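You operate a simulated robot arm through the tools that you are given. There is no shell and no other tool. Be economical: measure what you need, move in short steps, check, and stop when the job is done.

The job below is to be done with a simulated robot arm. You get a single attempt, and the scene is never put back.

## Task
Measure bush 1 on the caliper: pass it if 44 mm, else rework.
Fine: run the jaw back open.

The check looks at the end state, three seconds after you hand in, the way a careful person would. Anything else that was tipped, shoved, dropped, spilled or broken makes it a failure.

## Robot
A 7-joint arm with a two-finger parallel gripper, fixed in place. Base frame: the origin is at the foot of the arm, x ahead of it, y to its left, z up; the work surface is at about z = 800. Units: mm, degrees, N and s.
With the tool pointing down near the work surface it reaches from about 240 to 680 mm from the base axis. Its first joint turns from -66.0 to 66.0 degrees. Payload 2.4 kg.
The tool frame sits at the grasp point between the pads (the TCP): z along the fingers, y along the line on which they close. The tips reach 30 mm beyond it. Largest opening 94 mm; finger width 28, thickness 10; the body of the gripper, 50 by 96 mm, starts 55 mm behind the TCP.
Orientation is that of the tool frame in the base frame, as [roll, pitch, yaw] about the fixed x, y, z axes, in that order (R = Rz(yaw) Ry(pitch) Rx(roll)). With the fingers straight down and closing along the base's y, the tool's x points along the base's -x, its y along +y and its z along -z.

## Interface
- The arm moves only by the tool jog_arm. Its argument "increments" is one flat list of numbers, 6 for each row, row after row: the shift along the base's x, y, z in units of 20 mm (1.0 is 20 mm), then the turn, a rotation vector about the base's x, y, z in units of 8 degrees (1.0 is 8 degrees). In form: [x, y, z, rx, ry, rz, x, y, z, rx, ry, rz, ...]. A call has 1 to 20 rows; each row shifts and turns the commanded pose from where the row before left it. "hand" is the finger opening in m, from 0 to 0.094, set as the call begins (left out, the last holds). A call with a number of a shift or a turn outside -1 to 1 is refused whole. Rows are played at 5 a second. More than 50 mm and 8.6 degrees between two rows, or a gripper value outside its range, and nothing of the call is played. A pose out of reach is approached as far as the arm can. The call stops where the force on the tool passes 50 N (or 10 N more than at its start, if that is more) or the arm is blocked; 0.2 s more then pass. The fingers move at their own pace (about 153 mm/s each) and stop on an object; they squeeze with about 23 N. The grip force told is the motor's: it shows also when the fingers shut on nothing. Time passes only in rows, and 0.2 s behind the last, so rows that do not move let the fingers close. It gives the time, the measured TCP pose, the force on the tool (base axes), the opening and the grip force at its end, in the units of the frame above (readings bear some noise), with the torque about the TCP (base axes, N m) and any sound that the robot's microphone picked up, and new pictures: "views" is both (left out), scene, wrist or none.
- Cameras (640 x 400 px; columns grow to the right, rows downward): "scene" is fixed at [35.6, 469.6, 1446.5]; the picture's right is [-0.78, -0.63, 0.00], its down [-0.35, 0.43, -0.83] and it looks along [0.52, -0.65, -0.56] (base axes); focal length 337 px, centre (320, 200). "wrist" rides on the gripper at [76, 14, -102] in the tool frame; the picture's right is [-0.18, 0.98, 0.00], its down [-0.75, -0.14, -0.64] and it looks along [-0.63, -0.12, 0.77] (tool axes); focal length 243 px, centre (320, 200).
- point_at(camera, pixels): for up to 12 pixels [column, row] of the newest picture of that camera ("zoom" is the newest enlarged one), the place [x, y, z] in the base frame of the surface seen there, good to about 2 mm. The clock stands still meanwhile.
- enlarge(camera, box): a new picture of the part [left, top, right, bottom] of that camera's present view, enlarged. The clock stands still meanwhile.
- sign_off(): hands the job in; it is judged then, once.

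Work in short steps. Measure before you move; look again where a grasp or a placing could have gone wrong, and mend it. You have 80 turns and 200 pictures in all, those below and enlarged ones among them. Open the gripper and draw the arm clear of the work before you hand the job in, unless the task says otherwise; then end with one line.

The tools are called after "Request:" by a JSON object that holds its "name" and its "arguments". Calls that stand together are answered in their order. jog_arm: Moves the arm, as the interface text tells. Its arguments: {"type":"object","properties":{"increments":{"type":"array"},"hand":{"type":"number"},"views":{"type":"string","enum":["both","scene","wrist","none"]}},"required":["increments"]} The other tools are called the same way: point_at (camera, pixels) gives the place of the surface under pixels of a picture; enlarge (camera, box) takes an enlarged picture of a part of a camera's view; sign_off () hands the job in.

At the start:

```text
time_s: 0.0
tcp_pos: [348.8, 68.5, 1053.3]
orientation: [179.9, 0.0, -180.0]
contact_force: [0.5, -0.3, 0.3]
torque: [-0.01, 0.0, -0.01]
grip_width: 94.1
finger_force: 0.1
```

scene: 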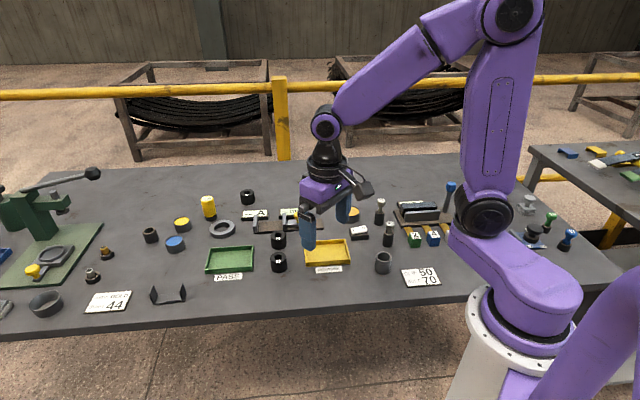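
wrist: 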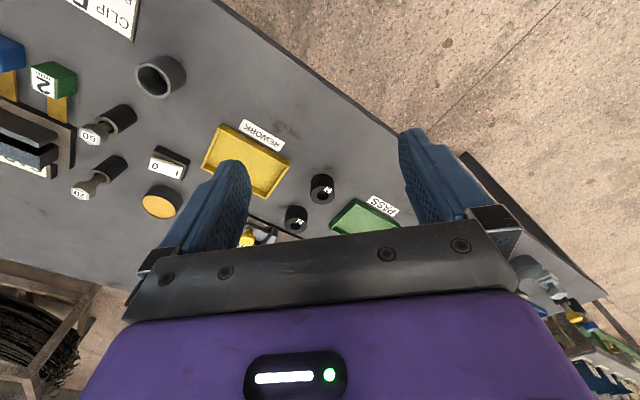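

The scene is crowded, so I first look closer at the caliper, bushes and trays.

Request:
{"name": "enlarge", "arguments": {"camera": "scene", "box": [190, 170, 370, 285]}}

Request:
{"name": "enlarge", "arguments": {"camera": "scene", "box": [340, 170, 520, 285]}}

Request:
{"name": "enlarge", "arguments": {"camera": "scene", "box": [0, 160, 200, 320]}}

Request:
{"name": "enlarge", "arguments": {"camera": "wrist", "box": [120, 100, 420, 280]}}

```text
3.48 times, centred on (280, 228) of scene
```

zoom: 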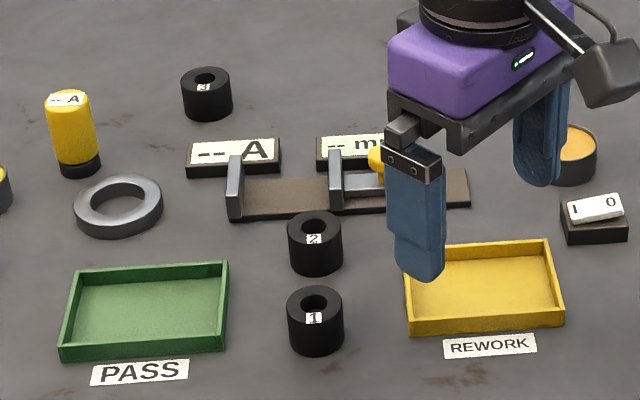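

```text
3.48 times, centred on (430, 228) of scene
```

zoom: 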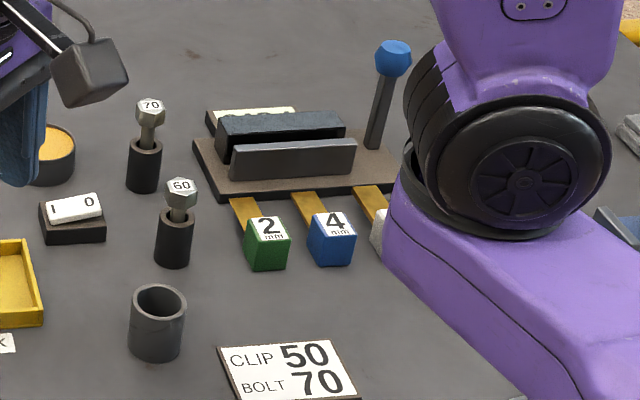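

```text
2.50 times, centred on (100, 240) of scene
```

zoom: 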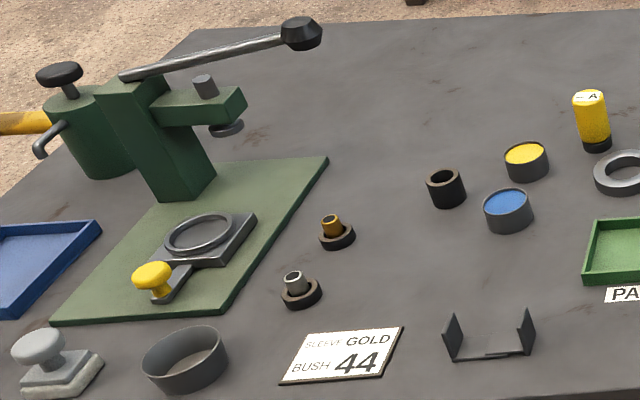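

```text
2.13 times, centred on (270, 190) of wrist
```

zoom: 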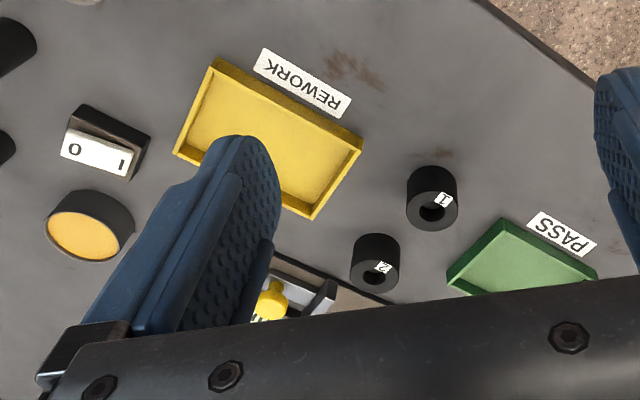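

I measure the caliper, bushes, trays and readouts in the scene picture.

Request:
{"name": "point_at", "arguments": {"camera": "scene", "pixels": [[278, 257], [278, 237], [278, 270], [256, 224], [284, 220], [297, 217], [230, 262], [327, 253], [318, 223], [255, 215], [284, 213], [247, 193]]}}

Request:
{"name": "enlarge", "arguments": {"camera": "scene", "box": [235, 195, 335, 275]}}

```text
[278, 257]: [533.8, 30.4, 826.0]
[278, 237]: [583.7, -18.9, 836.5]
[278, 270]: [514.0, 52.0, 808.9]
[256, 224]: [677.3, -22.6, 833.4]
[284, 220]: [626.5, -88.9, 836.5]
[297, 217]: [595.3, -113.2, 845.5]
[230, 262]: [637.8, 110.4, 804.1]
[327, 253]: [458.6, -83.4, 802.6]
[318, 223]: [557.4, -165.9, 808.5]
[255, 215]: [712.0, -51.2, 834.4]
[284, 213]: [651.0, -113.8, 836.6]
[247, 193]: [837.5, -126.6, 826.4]
```

```text
5.00 times, centred on (285, 235) of scene
```

zoom: 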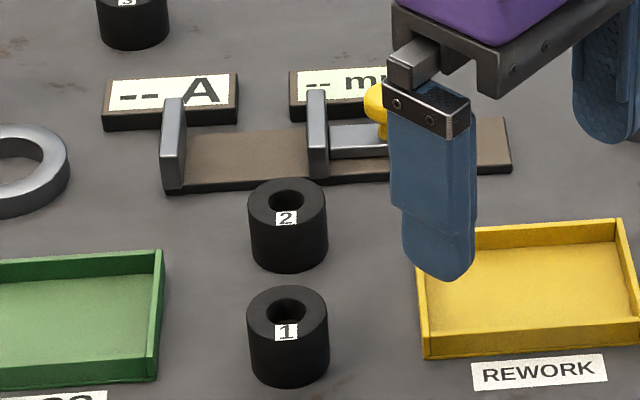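

The gripper hides the readout, so I raise and shift it to look over the caliper with the wrist camera.

Request:
{"name": "jog_arm", "arguments": {"increments": [0, -1, 0.5, 0, 0, 0, 0, -1, 0.5, 0, 0, 0, 0.5, -1, 0.5, 0, 0, 0, 0.5, -1, 0.5, 0, 0, 0, 0.5, -1, 0.5, 0, 0, 0, 0.5, -0.5, 0, 0, 0, 0]}}

```text
time_s: 1.4
tcp_pos: [387.9, -42.7, 1103.7]
orientation: [-180.0, -0.1, -180.0]
contact_force: [0.0, 0.2, 0.3]
torque: [0.02, 0.01, -0.03]
grip_width: 94.0
finger_force: 0.0
```

scene: 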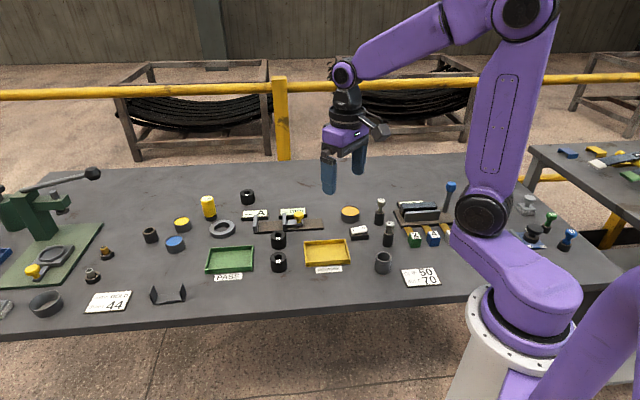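
wrist: 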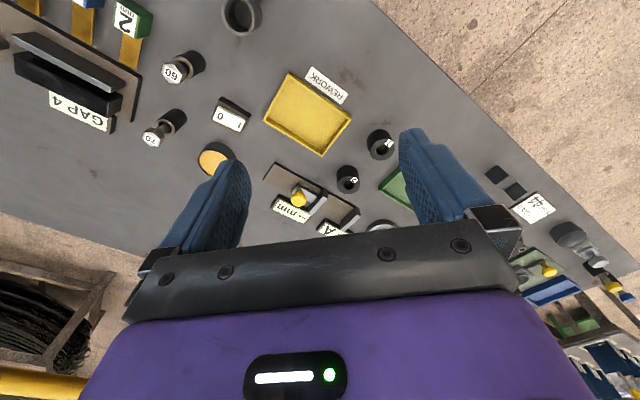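

The caliper is clear of the arm in both views now; I enlarge it from each camera.

Request:
{"name": "enlarge", "arguments": {"camera": "wrist", "box": [240, 120, 400, 240]}}

Request:
{"name": "enlarge", "arguments": {"camera": "scene", "box": [235, 195, 335, 275]}}

```text
3.33 times, centred on (320, 180) of wrist
```

zoom: 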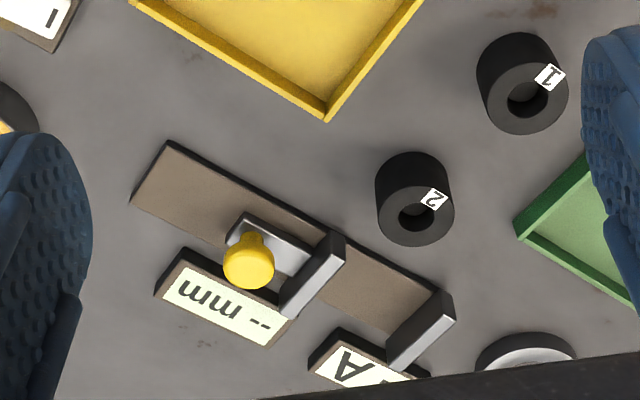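

```text
5.00 times, centred on (285, 235) of scene
```

zoom: 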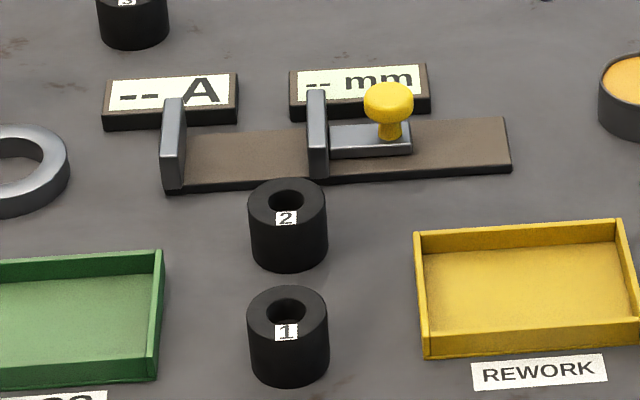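

Request:
{"name": "point_at", "arguments": {"camera": "zoom", "pixels": [[177, 105], [183, 140], [316, 93], [326, 130], [388, 92], [388, 132], [500, 125], [508, 165], [180, 188], [240, 160], [313, 184], [370, 140]]}}

Request:
{"name": "point_at", "arguments": {"camera": "wrist", "pixels": [[298, 201], [313, 208], [318, 192], [329, 190], [338, 220], [347, 214], [352, 208], [380, 140], [376, 152], [390, 152], [383, 158], [388, 135]]}}

Request:
{"name": "enlarge", "arguments": {"camera": "scene", "box": [258, 245, 298, 277]}}

```text
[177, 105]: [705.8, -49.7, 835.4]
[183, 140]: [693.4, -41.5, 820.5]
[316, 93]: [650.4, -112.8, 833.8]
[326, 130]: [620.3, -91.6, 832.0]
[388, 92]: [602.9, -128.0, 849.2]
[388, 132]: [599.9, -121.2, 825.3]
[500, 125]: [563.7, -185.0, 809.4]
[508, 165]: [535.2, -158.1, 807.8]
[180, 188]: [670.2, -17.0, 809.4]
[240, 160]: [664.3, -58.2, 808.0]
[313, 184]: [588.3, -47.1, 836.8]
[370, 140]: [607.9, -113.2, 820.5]
```

```text
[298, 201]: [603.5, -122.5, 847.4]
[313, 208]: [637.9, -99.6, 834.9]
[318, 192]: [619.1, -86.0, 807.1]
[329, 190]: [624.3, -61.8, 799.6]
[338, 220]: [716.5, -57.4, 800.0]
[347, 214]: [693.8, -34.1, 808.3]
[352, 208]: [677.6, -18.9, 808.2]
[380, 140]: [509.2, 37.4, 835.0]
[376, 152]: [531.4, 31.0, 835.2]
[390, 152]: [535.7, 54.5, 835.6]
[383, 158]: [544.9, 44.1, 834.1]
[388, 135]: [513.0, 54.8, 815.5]
```

```text
12.50 times, centred on (278, 261) of scene
```

zoom: 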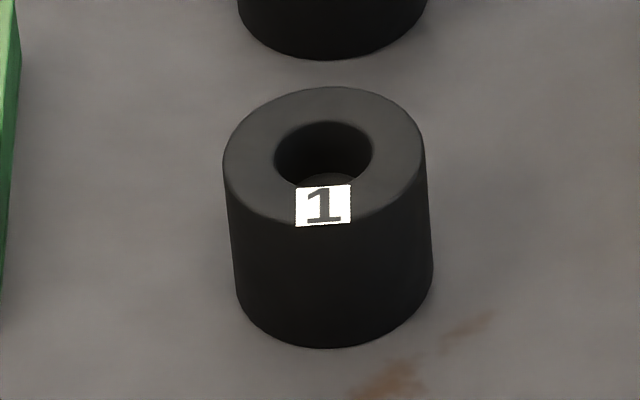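

Request:
{"name": "point_at", "arguments": {"camera": "zoom", "pixels": [[228, 158], [420, 158], [325, 91], [325, 180], [285, 150], [365, 150], [290, 208], [270, 100], [385, 100], [380, 208], [325, 20], [325, 340]]}}

Request:
{"name": "point_at", "arguments": {"camera": "scene", "pixels": [[209, 270], [252, 268], [212, 249], [253, 247], [306, 263], [350, 261], [305, 243], [346, 241], [232, 261], [327, 254], [222, 232], [350, 213]]}}

```text
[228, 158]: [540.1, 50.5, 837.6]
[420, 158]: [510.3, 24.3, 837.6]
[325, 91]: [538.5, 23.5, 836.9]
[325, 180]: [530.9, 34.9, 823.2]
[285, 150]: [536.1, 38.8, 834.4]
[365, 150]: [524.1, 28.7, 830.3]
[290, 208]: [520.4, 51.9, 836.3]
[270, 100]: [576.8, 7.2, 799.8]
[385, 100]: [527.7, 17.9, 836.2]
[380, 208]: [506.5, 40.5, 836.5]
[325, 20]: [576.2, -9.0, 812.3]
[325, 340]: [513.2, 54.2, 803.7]
```

```text
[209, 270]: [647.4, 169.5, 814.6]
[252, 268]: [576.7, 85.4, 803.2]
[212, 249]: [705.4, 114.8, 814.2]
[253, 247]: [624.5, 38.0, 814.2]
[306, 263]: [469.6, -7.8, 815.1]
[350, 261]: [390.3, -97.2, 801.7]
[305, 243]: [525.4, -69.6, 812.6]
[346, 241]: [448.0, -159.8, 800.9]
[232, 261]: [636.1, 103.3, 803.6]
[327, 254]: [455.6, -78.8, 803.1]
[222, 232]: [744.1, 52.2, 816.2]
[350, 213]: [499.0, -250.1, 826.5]
```

Bush 1 is centred near (525, 37) with its top at 837. The caliper axis runs along (-0.69, -0.72), so I turn the gripper about +46° to close across it and hover over bush 1.

Request:
{"name": "point_at", "arguments": {"camera": "scene", "pixels": [[256, 221], [281, 217], [282, 210], [320, 217], [257, 212], [246, 214], [268, 213], [294, 211], [305, 213], [278, 240], [301, 214], [265, 218]]}}

Request:
{"name": "jog_arm", "arguments": {"increments": [0.685, 0.4, -0.92, 0, 0, 0.58, 0.685, 0.4, -0.92, 0, 0, 0.58, 0.685, 0.4, -0.92, 0, 0, 0.58, 0.685, 0.4, -0.92, 0, 0, 0.58, 0.685, 0.4, -0.92, 0, 0, 0.58, 0.685, 0.4, -0.92, 0, 0, 0.58, 0.685, 0.4, -0.92, 0, 0, 0.58, 0.685, 0.4, -0.92, 0, 0, 0.58, 0.685, 0.4, -0.92, 0, 0, 0.58, 0.685, 0.4, -0.92, 0, 0, 0.58, 0, 0, 0, 0, 0, 0], "hand": 0.066}}

```text
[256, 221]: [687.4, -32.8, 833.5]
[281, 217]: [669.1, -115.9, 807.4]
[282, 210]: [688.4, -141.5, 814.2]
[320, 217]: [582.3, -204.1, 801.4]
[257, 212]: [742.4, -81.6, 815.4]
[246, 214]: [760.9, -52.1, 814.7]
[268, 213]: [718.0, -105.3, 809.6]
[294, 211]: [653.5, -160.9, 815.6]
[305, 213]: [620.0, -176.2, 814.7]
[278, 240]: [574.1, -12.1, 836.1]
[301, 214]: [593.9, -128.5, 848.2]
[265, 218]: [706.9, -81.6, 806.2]
```

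```text
time_s: 3.8
tcp_pos: [525.2, 37.7, 918.5]
orientation: [-180.0, 0.0, -133.5]
contact_force: [-0.6, 0.7, 0.3]
torque: [0.02, -0.01, 0.0]
grip_width: 66.0
finger_force: 0.0
```

scene: 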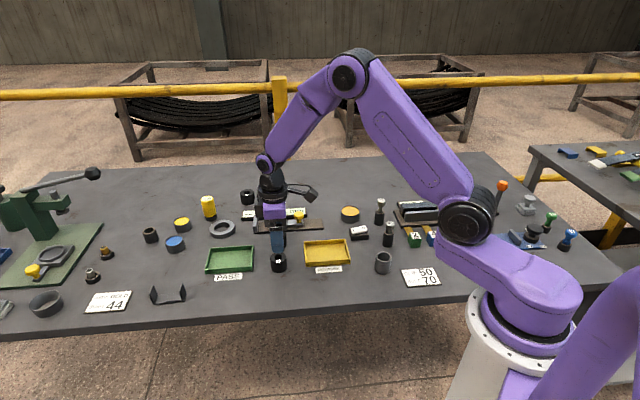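
wrist: 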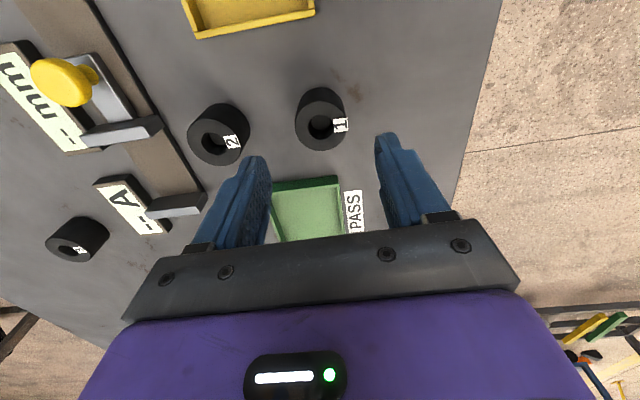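

Request:
{"name": "point_at", "arguments": {"camera": "wrist", "pixels": [[298, 128], [343, 128], [320, 107], [320, 148], [305, 113], [336, 113], [306, 144], [335, 143], [221, 142], [190, 140], [72, 150], [125, 178]]}}

Request:
{"name": "enlarge", "arguments": {"camera": "wrist", "box": [0, 20, 240, 240]}}

```text
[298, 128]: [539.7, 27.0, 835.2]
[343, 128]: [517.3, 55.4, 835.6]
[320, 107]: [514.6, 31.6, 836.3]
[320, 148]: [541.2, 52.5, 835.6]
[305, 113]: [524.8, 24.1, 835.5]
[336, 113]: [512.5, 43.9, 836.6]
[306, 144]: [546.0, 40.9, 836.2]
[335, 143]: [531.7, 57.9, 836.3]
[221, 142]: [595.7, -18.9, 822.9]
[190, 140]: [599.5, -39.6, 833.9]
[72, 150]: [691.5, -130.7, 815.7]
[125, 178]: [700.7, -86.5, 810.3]
```

```text
1.82 times, centred on (120, 130) of wrist
```

zoom: 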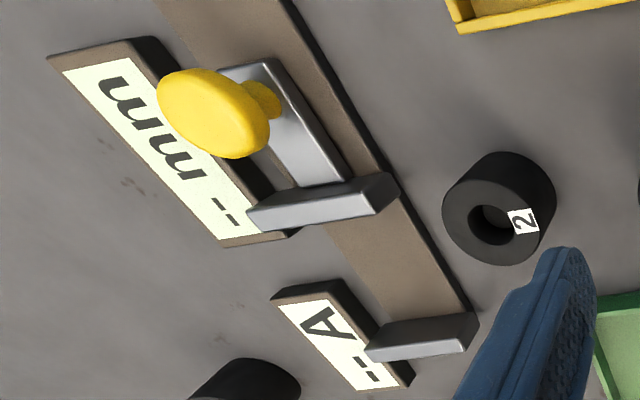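

Rims put bush 1 at about (527, 39). I go down to TCP z ≈ 834 with the fingers 66 apart, staying well short of bush 2.

Request:
{"name": "jog_arm", "arguments": {"increments": [0.09, 0.07, -0.9, 0, 0, 0, 0, 0, -0.9, 0, 0, 0, 0, 0, -0.9, 0, 0, 0, 0, 0, -0.8, 0, 0, 0, 0, 0, -0.7, 0, 0, 0, 0, 0, 0, 0, 0, 0]}}

```text
time_s: 5.2
tcp_pos: [528.2, 39.6, 836.5]
orientation: [-180.0, 0.0, -133.7]
contact_force: [0.9, 0.3, -0.5]
torque: [-0.01, 0.01, 0.0]
grip_width: 65.8
finger_force: 0.1
```

scene: 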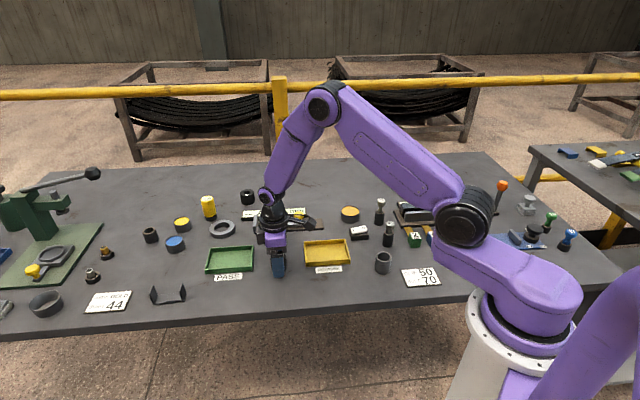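
wrist: 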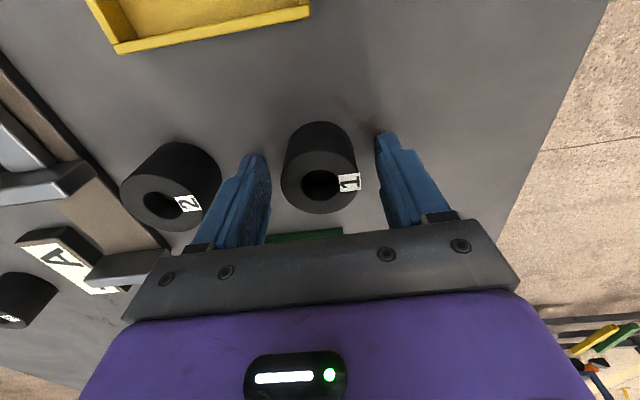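

The bush top's centre, about (320, 183), coincides with the projected TCP (320, 188), so it is centred. I close on it.

Request:
{"name": "jog_arm", "arguments": {"increments": [0, 0, -0.1, 0, 0, 0, 0, 0, 0, 0, 0, 0, 0, 0, 0, 0, 0, 0], "hand": 0.03, "views": "wrist"}}

```text
time_s: 6.0
tcp_pos: [526.8, 39.8, 835.7]
orientation: [-180.0, 0.1, -133.6]
contact_force: [-3.3, -4.0, 19.5]
torque: [-0.03, 0.08, -0.05]
grip_width: 41.0
finger_force: 22.8
```

wrist: 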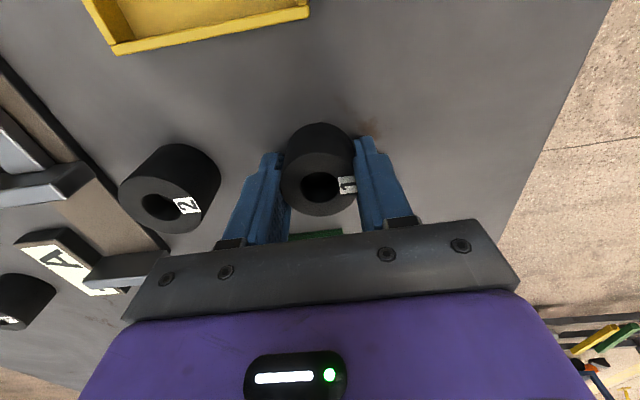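

The fingers stopped at 41 mm. I lift straight up and check the hold.

Request:
{"name": "jog_arm", "arguments": {"increments": [0, 0, 0.5, 0, 0, 0, 0, 0, 0.8, 0, 0, 0, 0, 0, 1, 0, 0, 0, 0, 0, 1, 0, 0, 0, 0, 0, 0, 0, 0, 0]}}

```text
time_s: 7.2
tcp_pos: [527.5, 38.6, 900.0]
orientation: [179.9, 0.0, -133.6]
contact_force: [0.8, 0.3, 0.5]
torque: [0.0, -0.02, -0.01]
grip_width: 29.9
finger_force: 0.0
```

scene: 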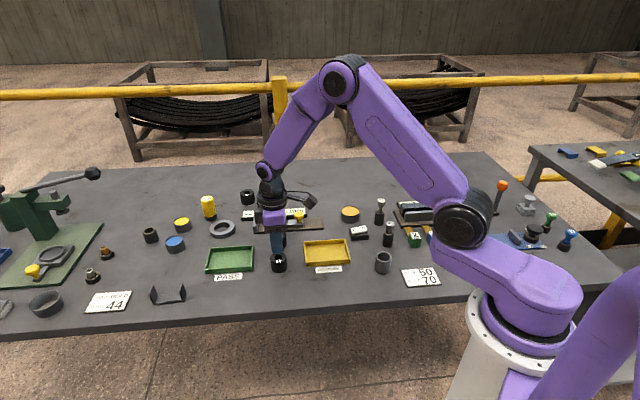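
wrist: 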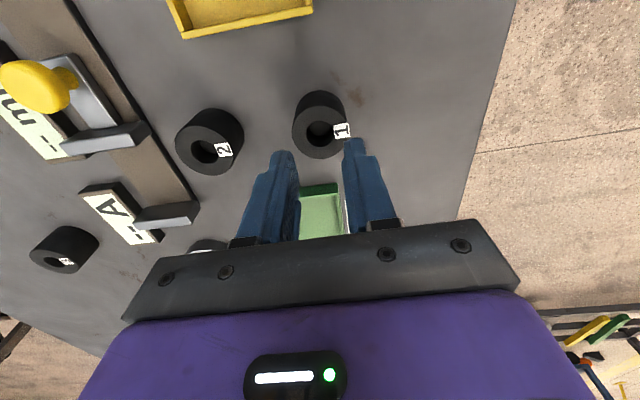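

The bush slipped out and still stands. I re-measure it to see how my grasp was off.

Request:
{"name": "enlarge", "arguments": {"camera": "wrist", "box": [220, 70, 420, 250]}}

Request:
{"name": "enlarge", "arguments": {"camera": "scene", "box": [238, 220, 318, 280]}}

Request:
{"name": "point_at", "arguments": {"camera": "wrist", "pixels": [[294, 130], [344, 125], [320, 106], [320, 156], [305, 110], [336, 110], [301, 148], [338, 148], [320, 94], [293, 110], [283, 155], [352, 142]]}}

```text
2.22 times, centred on (320, 160) of wrist
```

zoom: 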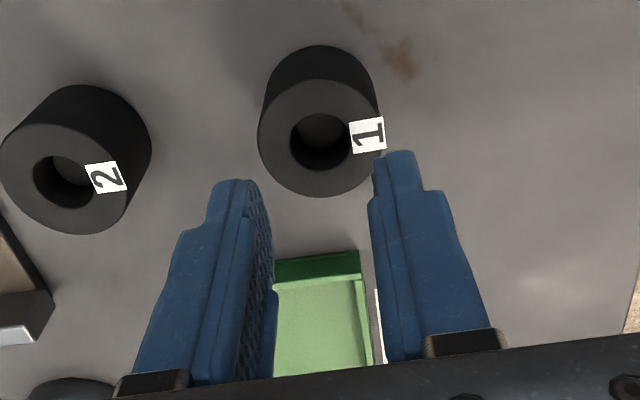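

```text
6.67 times, centred on (278, 250) of scene
```

zoom: 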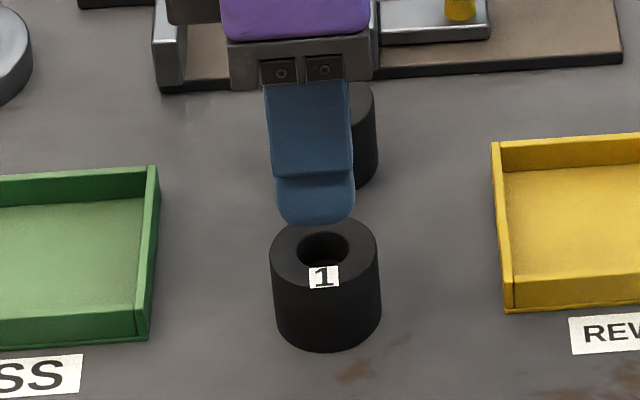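

```text
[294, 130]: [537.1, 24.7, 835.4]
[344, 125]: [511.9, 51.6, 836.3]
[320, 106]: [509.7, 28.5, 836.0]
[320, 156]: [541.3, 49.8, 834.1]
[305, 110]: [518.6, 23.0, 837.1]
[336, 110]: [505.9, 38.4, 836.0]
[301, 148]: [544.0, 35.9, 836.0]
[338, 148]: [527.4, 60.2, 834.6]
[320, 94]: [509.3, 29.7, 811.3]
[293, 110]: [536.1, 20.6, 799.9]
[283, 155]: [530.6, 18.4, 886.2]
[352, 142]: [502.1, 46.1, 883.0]
```

Bush 1 is undisturbed, now centred near (525, 38) and roughly 40 mm across. I go back down a little deeper, then close with the arm still and lift slowly.

Request:
{"name": "jog_arm", "arguments": {"increments": [0, 0, 0, 0, 0, 0, -0.1, -0.03, -0.9, 0, 0, 0, 0, 0, -0.9, 0, 0, 0, 0, 0, -0.8, 0, 0, 0, 0, 0, -0.6, 0, 0, 0, 0, 0, -0.25, 0, 0, 0, 0, 0, 0, 0, 0, 0], "hand": 0.064, "views": "wrist"}}

Request:
{"name": "jog_arm", "arguments": {"increments": [0, 0, 0, 0, 0, 0, 0, 0, 0, 0, 0, 0, 0, 0, 0, 0, 0, 0, 0, 0, 0, 0, 0, 0], "hand": 0.0, "views": "wrist"}}

Request:
{"name": "jog_arm", "arguments": {"increments": [0, 0, 0.25, 0, 0, 0, 0, 0, 0.25, 0, 0, 0, 0, 0, 0, 0, 0, 0], "views": "both"}}

```text
time_s: 8.8
tcp_pos: [524.5, 38.5, 830.8]
orientation: [-179.9, 0.0, -133.6]
contact_force: [0.0, 0.0, 0.3]
torque: [-0.01, 0.01, 0.01]
grip_width: 64.0
finger_force: 0.0
```

wrist: 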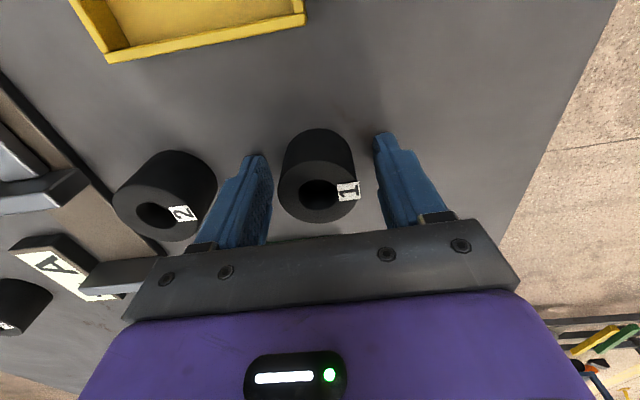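

```text
time_s: 9.8
tcp_pos: [525.3, 40.3, 831.1]
orientation: [-180.0, 0.0, -133.5]
contact_force: [-0.1, -0.3, 0.8]
torque: [0.0, -0.04, 0.02]
grip_width: 40.9
finger_force: 23.3
```

wrist: 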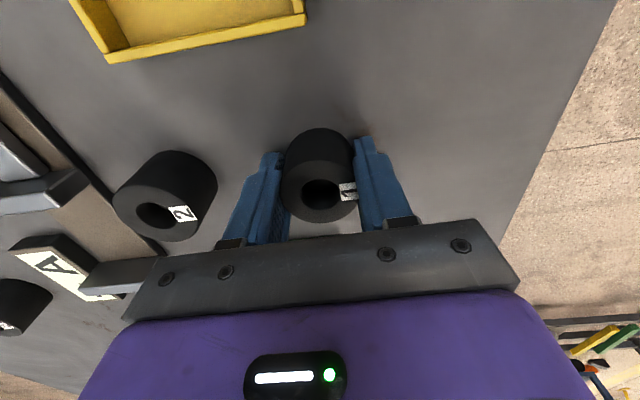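

```text
time_s: 10.6
tcp_pos: [524.3, 39.3, 840.7]
orientation: [179.9, 0.0, -133.6]
contact_force: [-0.6, 0.5, -0.6]
torque: [0.04, 0.02, 0.01]
grip_width: 41.0
finger_force: 22.4
```

scene: 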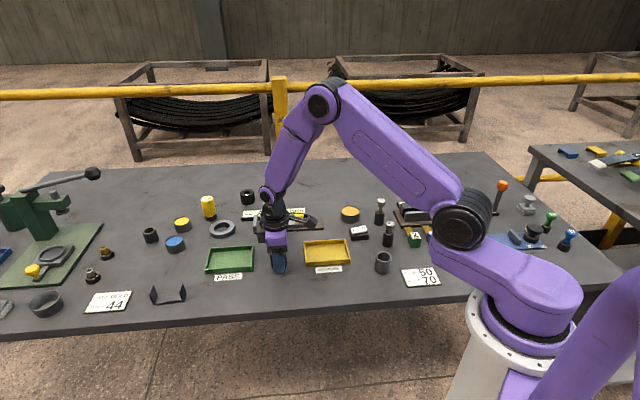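
wrist: 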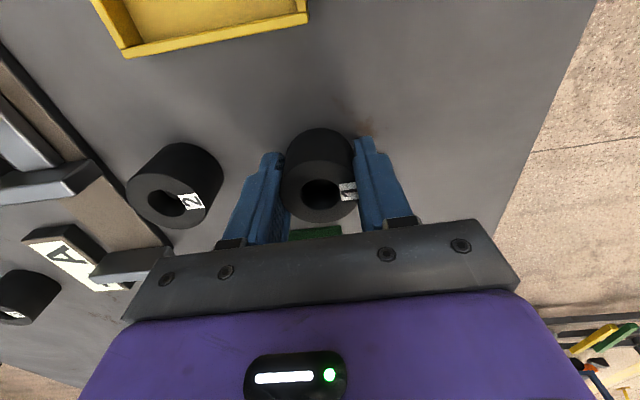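

The bush stays fixed in the hand view, so it is held (41.0 mm, 22 N). I lift on gently to clear everything.

Request:
{"name": "jog_arm", "arguments": {"increments": [0, 0, 0.3, 0, 0, 0, 0, 0, 0.4, 0, 0, 0, 0, 0, 0.5, 0, 0, 0, 0, 0, 0.5, 0, 0, 0, 0, 0, 0.5, 0, 0, 0, 0, 0, 0.4, 0, 0, 0, 0, 0, 0.2, 0, 0, 0, 0, 0, 0, 0, 0, 0], "views": "wrist"}}

```text
time_s: 12.4
tcp_pos: [524.4, 39.8, 895.8]
orientation: [179.9, 0.0, -133.4]
contact_force: [0.2, 0.0, -1.9]
torque: [0.02, 0.05, -0.02]
grip_width: 40.8
finger_force: 23.8
```

wrist: 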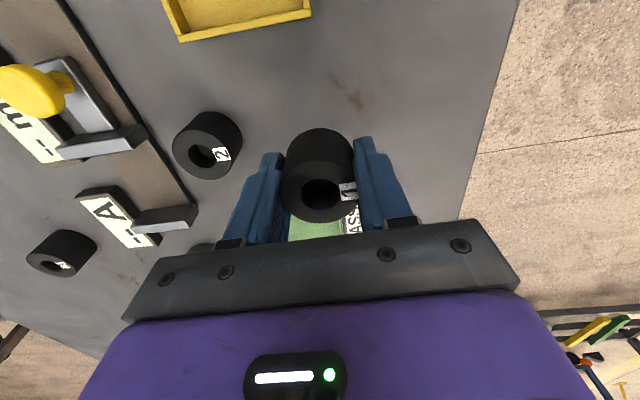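

Held. Before moving over, I re-measure the jaws from this closer view.

Request:
{"name": "point_at", "arguments": {"camera": "wrist", "pixels": [[62, 147], [140, 130], [100, 139], [138, 222], [192, 208], [165, 215], [148, 160], [130, 180], [175, 175], [115, 192], [40, 92], [158, 192]]}}

Request:
{"name": "enlarge", "arguments": {"camera": "wrist", "box": [0, 60, 240, 260]}}

```text
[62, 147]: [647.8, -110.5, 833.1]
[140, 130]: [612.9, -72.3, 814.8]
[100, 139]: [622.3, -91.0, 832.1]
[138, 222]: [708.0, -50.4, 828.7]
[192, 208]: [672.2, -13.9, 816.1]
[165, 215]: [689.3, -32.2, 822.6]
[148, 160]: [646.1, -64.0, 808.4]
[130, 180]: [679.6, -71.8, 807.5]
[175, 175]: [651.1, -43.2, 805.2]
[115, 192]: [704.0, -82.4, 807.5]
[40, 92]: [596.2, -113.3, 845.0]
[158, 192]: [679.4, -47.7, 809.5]
```

```text
2.00 times, centred on (120, 160) of wrist
```

zoom: 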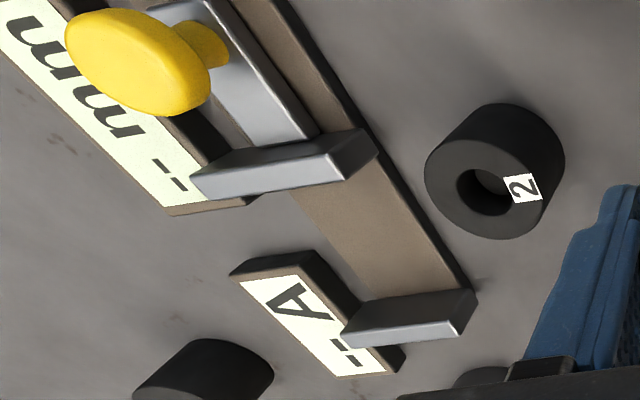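

Rail top is at 808, the jaws' gap centre at about (656, -60) with some 75 mm between faces. I carry the bush there at the same height, gently.

Request:
{"name": "jog_arm", "arguments": {"increments": [0.25, -0.19, 0, 0, 0, 0, 0.47, -0.358, 0, 0, 0, 0, 0.47, -0.358, 0, 0, 0, 0, 0.47, -0.358, 0, 0, 0, 0, 0.47, -0.358, 0, 0, 0, 0, 0.47, -0.358, 0, 0, 0, 0, 0.47, -0.358, 0, 0, 0, 0, 0.47, -0.358, 0, 0, 0, 0, 0.47, -0.358, 0, 0, 0, 0, 0.47, -0.358, 0, 0, 0, 0, 0.47, -0.358, 0, 0, 0, 0, 0.47, -0.358, 0, 0, 0, 0, 0.47, -0.358, 0, 0, 0, 0, 0.47, -0.358, 0, 0, 0, 0, 0.225, -0.17, 0, 0, 0, 0, 0, 0, 0, 0, 0, 0]}}

```text
time_s: 15.8
tcp_pos: [657.0, -61.1, 895.5]
orientation: [180.0, 0.0, -133.5]
contact_force: [0.3, 0.0, 0.7]
torque: [-0.01, -0.02, 0.02]
grip_width: 41.1
finger_force: 23.1
```

scene: 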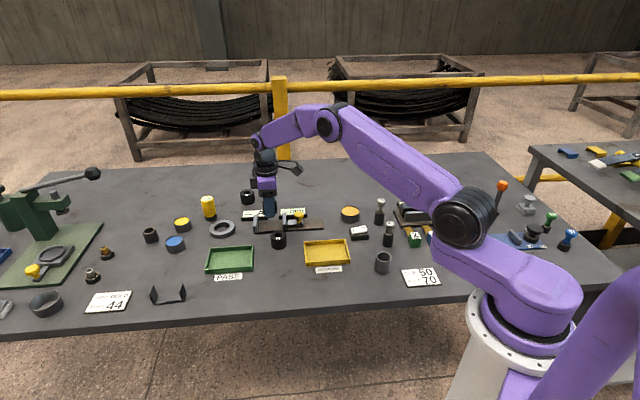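
wrist: 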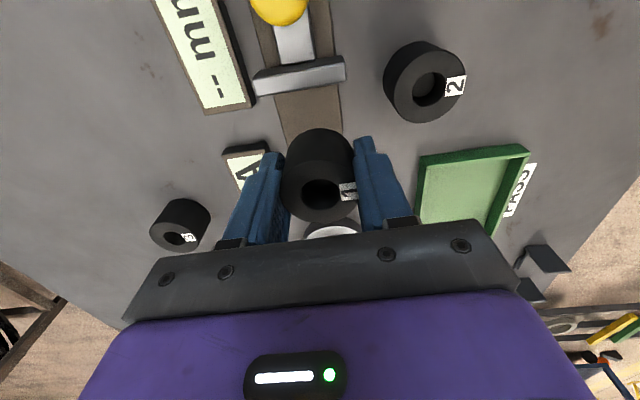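

Request:
{"name": "enlarge", "arguments": {"camera": "scene", "box": [225, 175, 325, 245]}}

Request:
{"name": "enlarge", "arguments": {"camera": "wrist", "box": [220, 40, 400, 240]}}

Request:
{"name": "point_at", "arguments": {"camera": "wrist", "pixels": [[255, 90], [344, 74], [265, 146], [225, 152], [278, 105], [337, 92], [295, 92], [280, 20], [318, 50], [340, 128]]}}

```text
5.71 times, centred on (275, 210) of scene
```

zoom: 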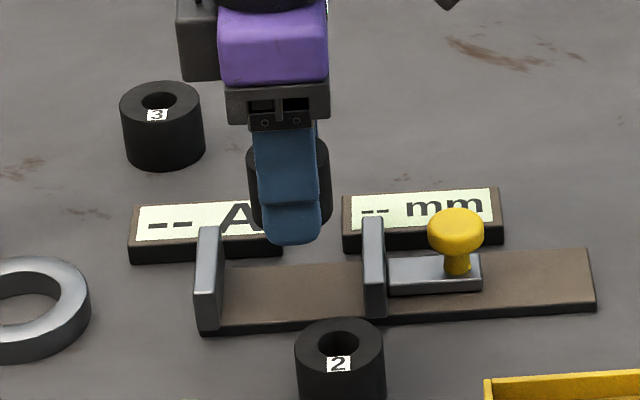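

```text
2.00 times, centred on (310, 140) of wrist
```

zoom: 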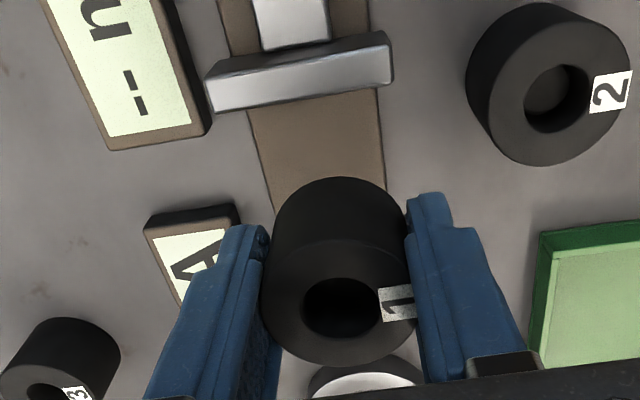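

```text
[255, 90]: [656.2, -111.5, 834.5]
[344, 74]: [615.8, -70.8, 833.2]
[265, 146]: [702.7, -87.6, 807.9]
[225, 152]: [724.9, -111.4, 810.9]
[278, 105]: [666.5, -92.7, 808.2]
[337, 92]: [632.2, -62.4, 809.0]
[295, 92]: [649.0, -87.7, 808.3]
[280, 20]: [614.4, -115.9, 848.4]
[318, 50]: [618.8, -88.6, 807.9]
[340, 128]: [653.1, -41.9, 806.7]
```

The jaw ends give a caliper axis at exactly 45° and a gap centre at about (660, -61). I shift 3 mm and lower the bush slowly to the rail (TCP z ≈ 840).

Request:
{"name": "jog_arm", "arguments": {"increments": [0.16, 0, -0.3, 0, 0, 0, 0, 0, -0.4, 0, 0, 0, 0, 0, -0.5, 0, 0, 0, 0, 0, -0.5, 0, 0, 0, 0, 0, -0.5, 0, 0, 0, 0, 0, -0.3, 0, 0, 0, 0, 0, -0.15, 0, 0, 0, 0, 0, -0.1, 0, 0, 0, 0, 0, 0, 0, 0, 0]}}

```text
time_s: 17.8
tcp_pos: [659.5, -62.0, 841.1]
orientation: [-179.9, 0.1, -133.7]
contact_force: [-0.6, -0.2, -0.6]
torque: [-0.02, 0.02, 0.0]
grip_width: 41.0
finger_force: 23.3
```

scene: 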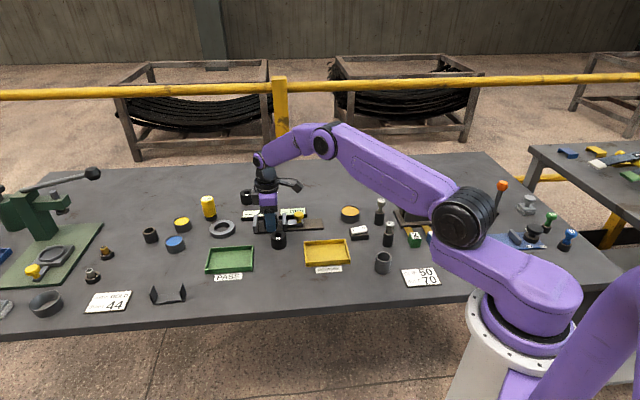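
wrist: 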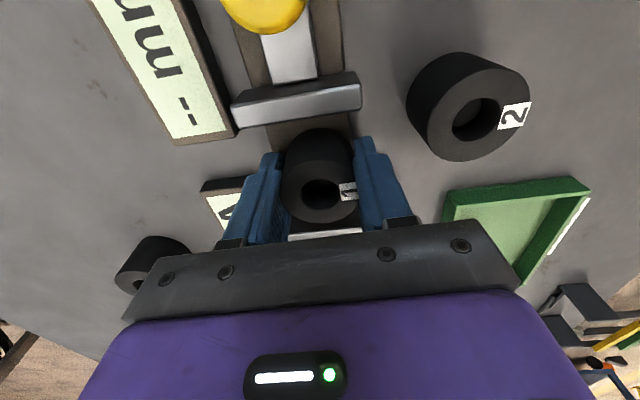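

Between the jaws with no contact yet; I lower in 1 mm steps until the force shows the rail.

Request:
{"name": "jog_arm", "arguments": {"increments": [0, 0, -0.05, 0, 0, 0, 0, 0, 0, 0, 0, 0], "views": "none"}}

Request:
{"name": "jog_arm", "arguments": {"increments": [0, 0, -0.05, 0, 0, 0, 0, 0, 0, 0, 0, 0], "views": "none"}}

Request:
{"name": "enlarge", "arguments": {"camera": "scene", "box": [225, 185, 325, 255]}}

```text
time_s: 18.4
tcp_pos: [660.2, -61.5, 840.7]
orientation: [179.9, 0.0, -133.4]
contact_force: [0.4, 0.1, -0.9]
torque: [0.0, 0.01, -0.01]
grip_width: 40.8
finger_force: 23.5
```

```text
time_s: 19.0
tcp_pos: [659.4, -60.6, 839.7]
orientation: [-180.0, 0.0, -133.5]
contact_force: [0.1, 1.1, -0.1]
torque: [0.0, -0.05, 0.0]
grip_width: 40.8
finger_force: 23.7
```

```text
5.71 times, centred on (275, 220) of scene
```

zoom: 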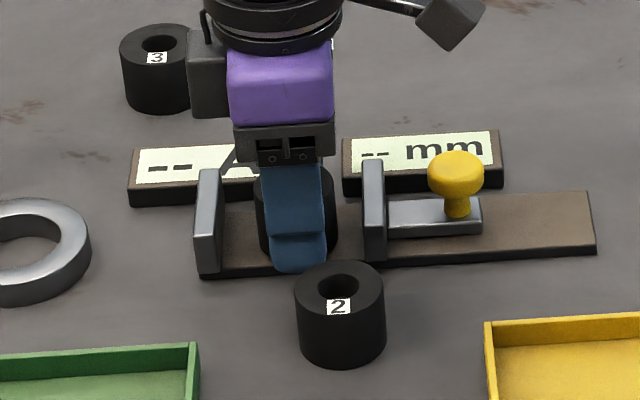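

Request:
{"name": "jog_arm", "arguments": {"increments": [0, 0, -0.05, 0, 0, 0, 0, 0, 0, 0, 0, 0], "views": "none"}}

Request:
{"name": "jog_arm", "arguments": {"increments": [0, 0, -0.05, 0, 0, 0, 0, 0, 0, 0, 0, 0], "views": "none"}}

```text
time_s: 19.6
tcp_pos: [658.6, -62.4, 838.7]
orientation: [179.9, -0.1, -133.6]
contact_force: [-1.4, -0.1, 2.7]
torque: [0.01, 0.06, 0.05]
grip_width: 41.2
finger_force: 23.3
```

```text
time_s: 20.2
tcp_pos: [660.1, -62.3, 837.9]
orientation: [-179.8, -0.1, -133.6]
contact_force: [-5.6, 0.4, 14.6]
torque: [-0.02, 0.25, -0.02]
grip_width: 41.1
finger_force: 22.8
```

The bush is seated (14.6 N). I ease up 1 mm, open to 56 mm and rise straight.

Request:
{"name": "jog_arm", "arguments": {"increments": [0, 0, 0.05, 0, 0, 0, 0, 0, 0, 0, 0, 0], "views": "none"}}

Request:
{"name": "jog_arm", "arguments": {"increments": [0, 0, 0, 0, 0, 0, 0, 0, 0, 0, 0, 0, 0, 0, 0.3, 0, 0, 0, 0, 0, 0.6, 0, 0, 0, 0, 0, 0.9, 0, 0, 0, 0, 0, 0.9, 0, 0, 0, 0, 0, 0.6, 0, 0, 0, 0, 0, 0.3, 0, 0, 0], "hand": 0.056}}

```text
time_s: 20.8
tcp_pos: [659.2, -62.0, 837.5]
orientation: [-180.0, 0.0, -133.7]
contact_force: [2.4, -1.5, 5.3]
torque: [-0.05, 0.03, 0.0]
grip_width: 40.7
finger_force: 22.9
```

```text
time_s: 22.6
tcp_pos: [661.1, -62.0, 910.5]
orientation: [-180.0, -0.1, -133.7]
contact_force: [0.2, 0.3, 0.0]
torque: [0.0, 0.0, 0.0]
grip_width: 56.1
finger_force: 0.1
```

scene: 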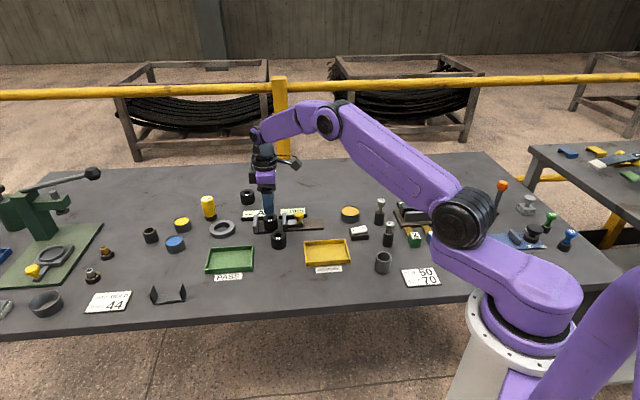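
wrist: 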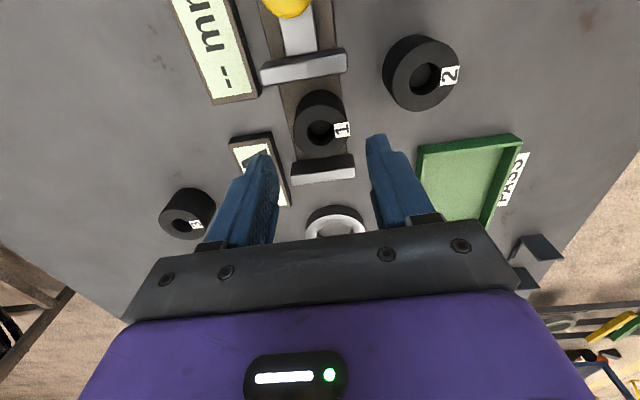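

The bush stands between the jaws at (320, 130). I move over the knob and measure it from there.

Request:
{"name": "jog_arm", "arguments": {"increments": [-0.6, -0.62, 0, 0, 0, -0.17, -0.6, -0.62, 0, 0, 0, 0, -0.6, -0.62, 0, 0, 0, 0, -0.6, -0.62, 0, 0, 0, 0, -0.6, -0.62, 0, 0, 0, 0, 0, 0, 0, 0, 0, 0]}}

```text
time_s: 24.0
tcp_pos: [600.5, -123.4, 911.2]
orientation: [180.0, 0.0, -134.9]
contact_force: [-0.8, 1.1, 1.4]
torque: [-0.02, 0.02, -0.03]
grip_width: 56.0
finger_force: 0.1
```

scene: 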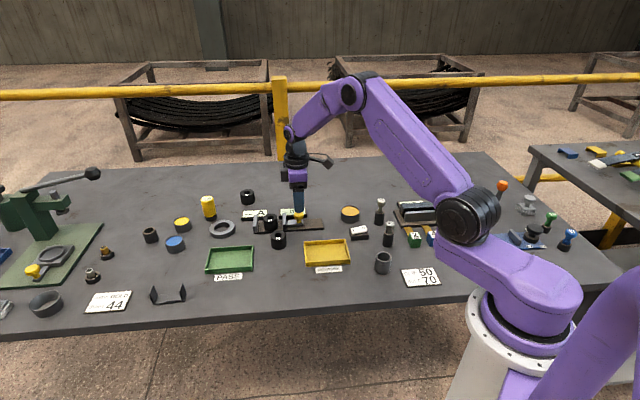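
wrist: 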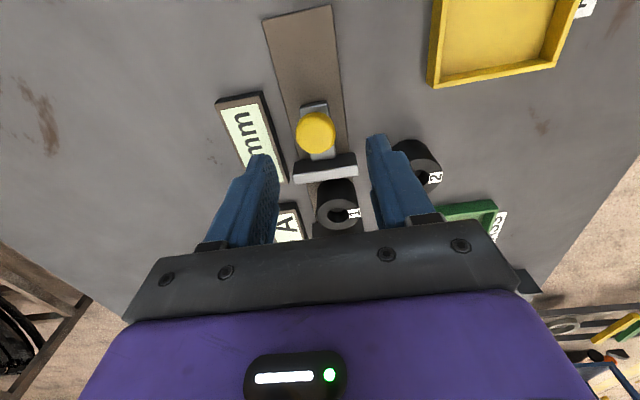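

Request:
{"name": "point_at", "arguments": {"camera": "wrist", "pixels": [[315, 130], [299, 130], [333, 130], [315, 113], [315, 148], [306, 156], [325, 156], [268, 150], [285, 175], [255, 150], [335, 182], [352, 112]]}}

Request:
{"name": "enlarge", "arguments": {"camera": "scene", "box": [235, 190, 335, 260]}}

```text
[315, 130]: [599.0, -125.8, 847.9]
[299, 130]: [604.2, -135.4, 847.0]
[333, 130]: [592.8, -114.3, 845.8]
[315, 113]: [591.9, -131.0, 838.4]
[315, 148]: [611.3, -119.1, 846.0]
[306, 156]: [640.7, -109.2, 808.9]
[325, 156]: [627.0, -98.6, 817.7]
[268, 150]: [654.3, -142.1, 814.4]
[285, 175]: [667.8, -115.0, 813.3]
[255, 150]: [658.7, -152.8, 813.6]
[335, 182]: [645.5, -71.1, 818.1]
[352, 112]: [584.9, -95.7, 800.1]
```

```text
5.71 times, centred on (285, 225) of scene
```

zoom: 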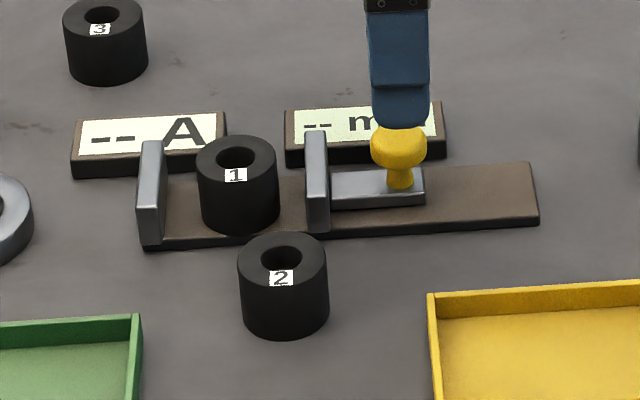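

The knob is centred at (600, -125), top 848, about 24 mm across. I narrow the fingers to 44, go down to TCP z ≈ 857 and close on the knob.

Request:
{"name": "jog_arm", "arguments": {"increments": [-0.03, -0.08, -0.3, 0, 0, 0, 0, 0, -0.6, 0, 0, 0, 0, 0, -0.7, 0, 0, 0, 0, 0, -0.6, 0, 0, 0, 0, 0, -0.5, 0, 0, 0, 0, 0, 0, 0, 0, 0], "hand": 0.044, "views": "wrist"}}

Request:
{"name": "enlarge", "arguments": {"camera": "scene", "box": [235, 190, 335, 260]}}

```text
time_s: 25.4
tcp_pos: [600.3, -125.8, 856.9]
orientation: [-179.9, 0.1, -134.9]
contact_force: [-1.0, 1.1, 0.4]
torque: [-0.03, -0.03, -0.02]
grip_width: 44.1
finger_force: 0.1
```

wrist: 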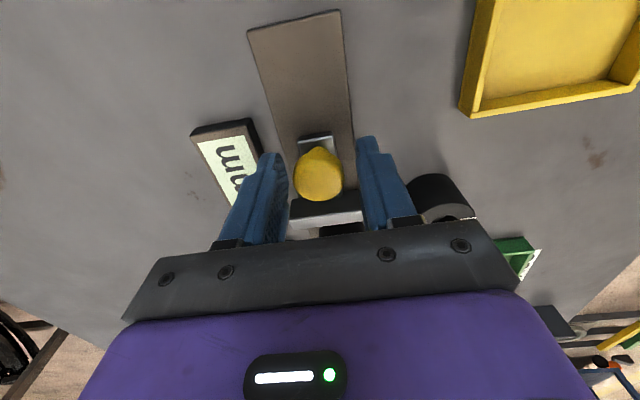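

```text
5.71 times, centred on (285, 225) of scene
```

zoom: 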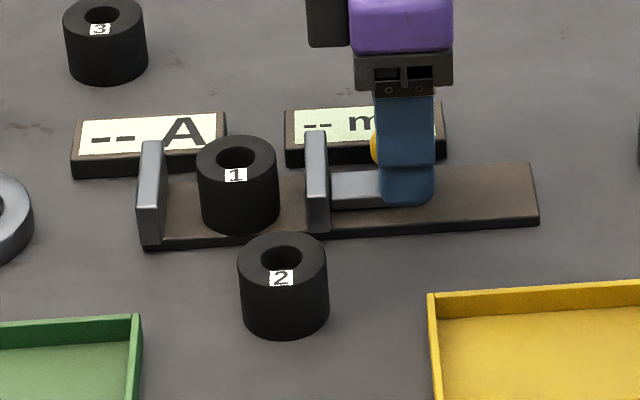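

Request:
{"name": "jog_arm", "arguments": {"increments": [0, 0, 0, 0, 0, 0, 0, 0, 0, 0, 0, 0, 0, 0, 0, 0, 0, 0], "hand": 0.0, "views": "wrist"}}

Request:
{"name": "jog_arm", "arguments": {"increments": [0.1, 0.1, 0, 0, 0, 0, 0.1, 0.1, 0, 0, 0, 0, 0.1, 0.1, 0, 0, 0, 0, 0, 0, 0, 0, 0, 0], "views": "wrist"}}

Request:
{"name": "enlarge", "arguments": {"camera": "scene", "box": [235, 190, 335, 260]}}

```text
time_s: 26.2
tcp_pos: [601.2, -126.2, 855.9]
orientation: [-179.9, 0.2, -135.0]
contact_force: [12.8, -7.6, -8.5]
torque: [0.12, -0.62, -0.06]
grip_width: 29.2
finger_force: 44.8
```

wrist: 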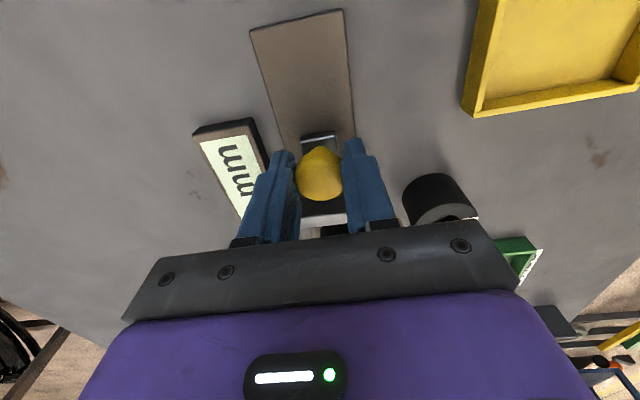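

```text
time_s: 27.2
tcp_pos: [607.1, -120.4, 854.6]
orientation: [-179.8, 0.0, -135.0]
contact_force: [14.2, -16.5, -7.2]
torque: [-0.83, 0.36, -0.3]
grip_width: 29.2
finger_force: 44.8
```

wrist: 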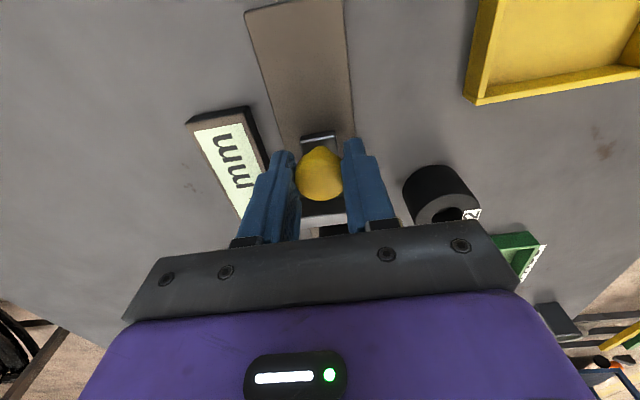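

```text
5.71 times, centred on (285, 225) of scene
```

zoom: 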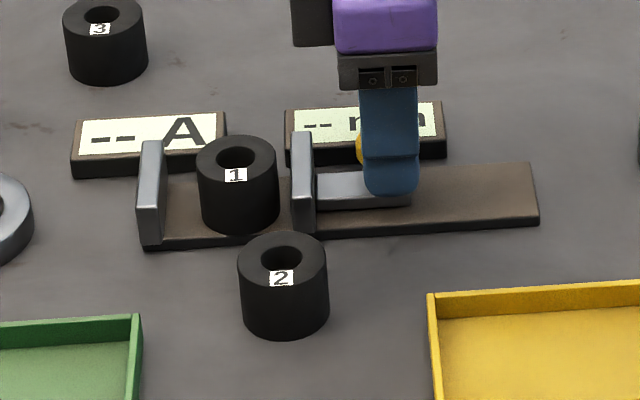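

The jaw follows. I relax the sideways load (about 20 N) by 2 mm along +v and slide on slowly.

Request:
{"name": "jog_arm", "arguments": {"increments": [0.07, -0.07, 0, 0, 0, 0, 0.1, 0.1, 0, 0, 0, 0, 0.1, 0.1, 0, 0, 0, 0, 0.1, 0.1, 0, 0, 0, 0, 0, 0, 0, 0, 0, 0], "views": "none"}}

Request:
{"name": "enlarge", "arguments": {"camera": "scene", "box": [235, 190, 335, 260]}}

```text
time_s: 28.4
tcp_pos: [611.3, -115.2, 855.6]
orientation: [179.9, -0.1, -135.0]
contact_force: [10.7, -11.5, -10.8]
torque: [-0.09, -0.37, 0.0]
grip_width: 29.3
finger_force: 45.4
```

```text
5.71 times, centred on (285, 225) of scene
```

zoom: 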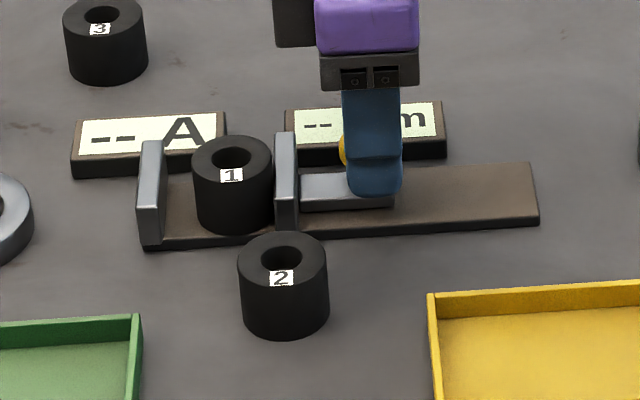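

The jaw has met the bush and begun to push it; about 14 mm remain. I continue.

Request:
{"name": "jog_arm", "arguments": {"increments": [0.1, 0.1, 0, 0, 0, 0, 0.1, 0.1, 0, 0, 0, 0, 0.1, 0.1, 0, 0, 0, 0, 0, 0, 0, 0, 0, 0], "views": "none"}}

Request:
{"name": "enlarge", "arguments": {"camera": "scene", "box": [235, 190, 335, 260]}}

```text
time_s: 29.4
tcp_pos: [618.4, -109.8, 855.7]
orientation: [-179.8, 0.0, -134.9]
contact_force: [12.8, -13.0, -13.1]
torque: [-0.38, -0.08, -0.15]
grip_width: 29.1
finger_force: 44.7
```

```text
5.71 times, centred on (285, 225) of scene
```

zoom: 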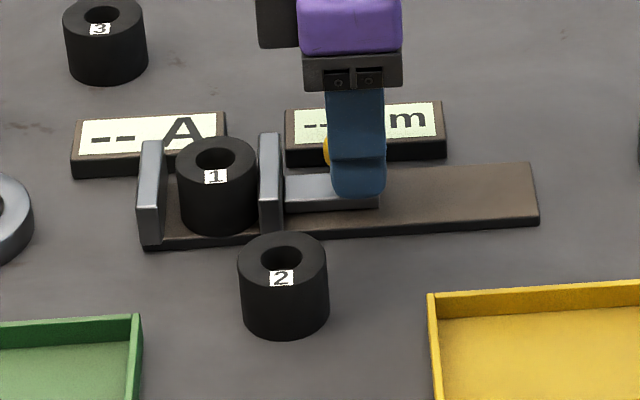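

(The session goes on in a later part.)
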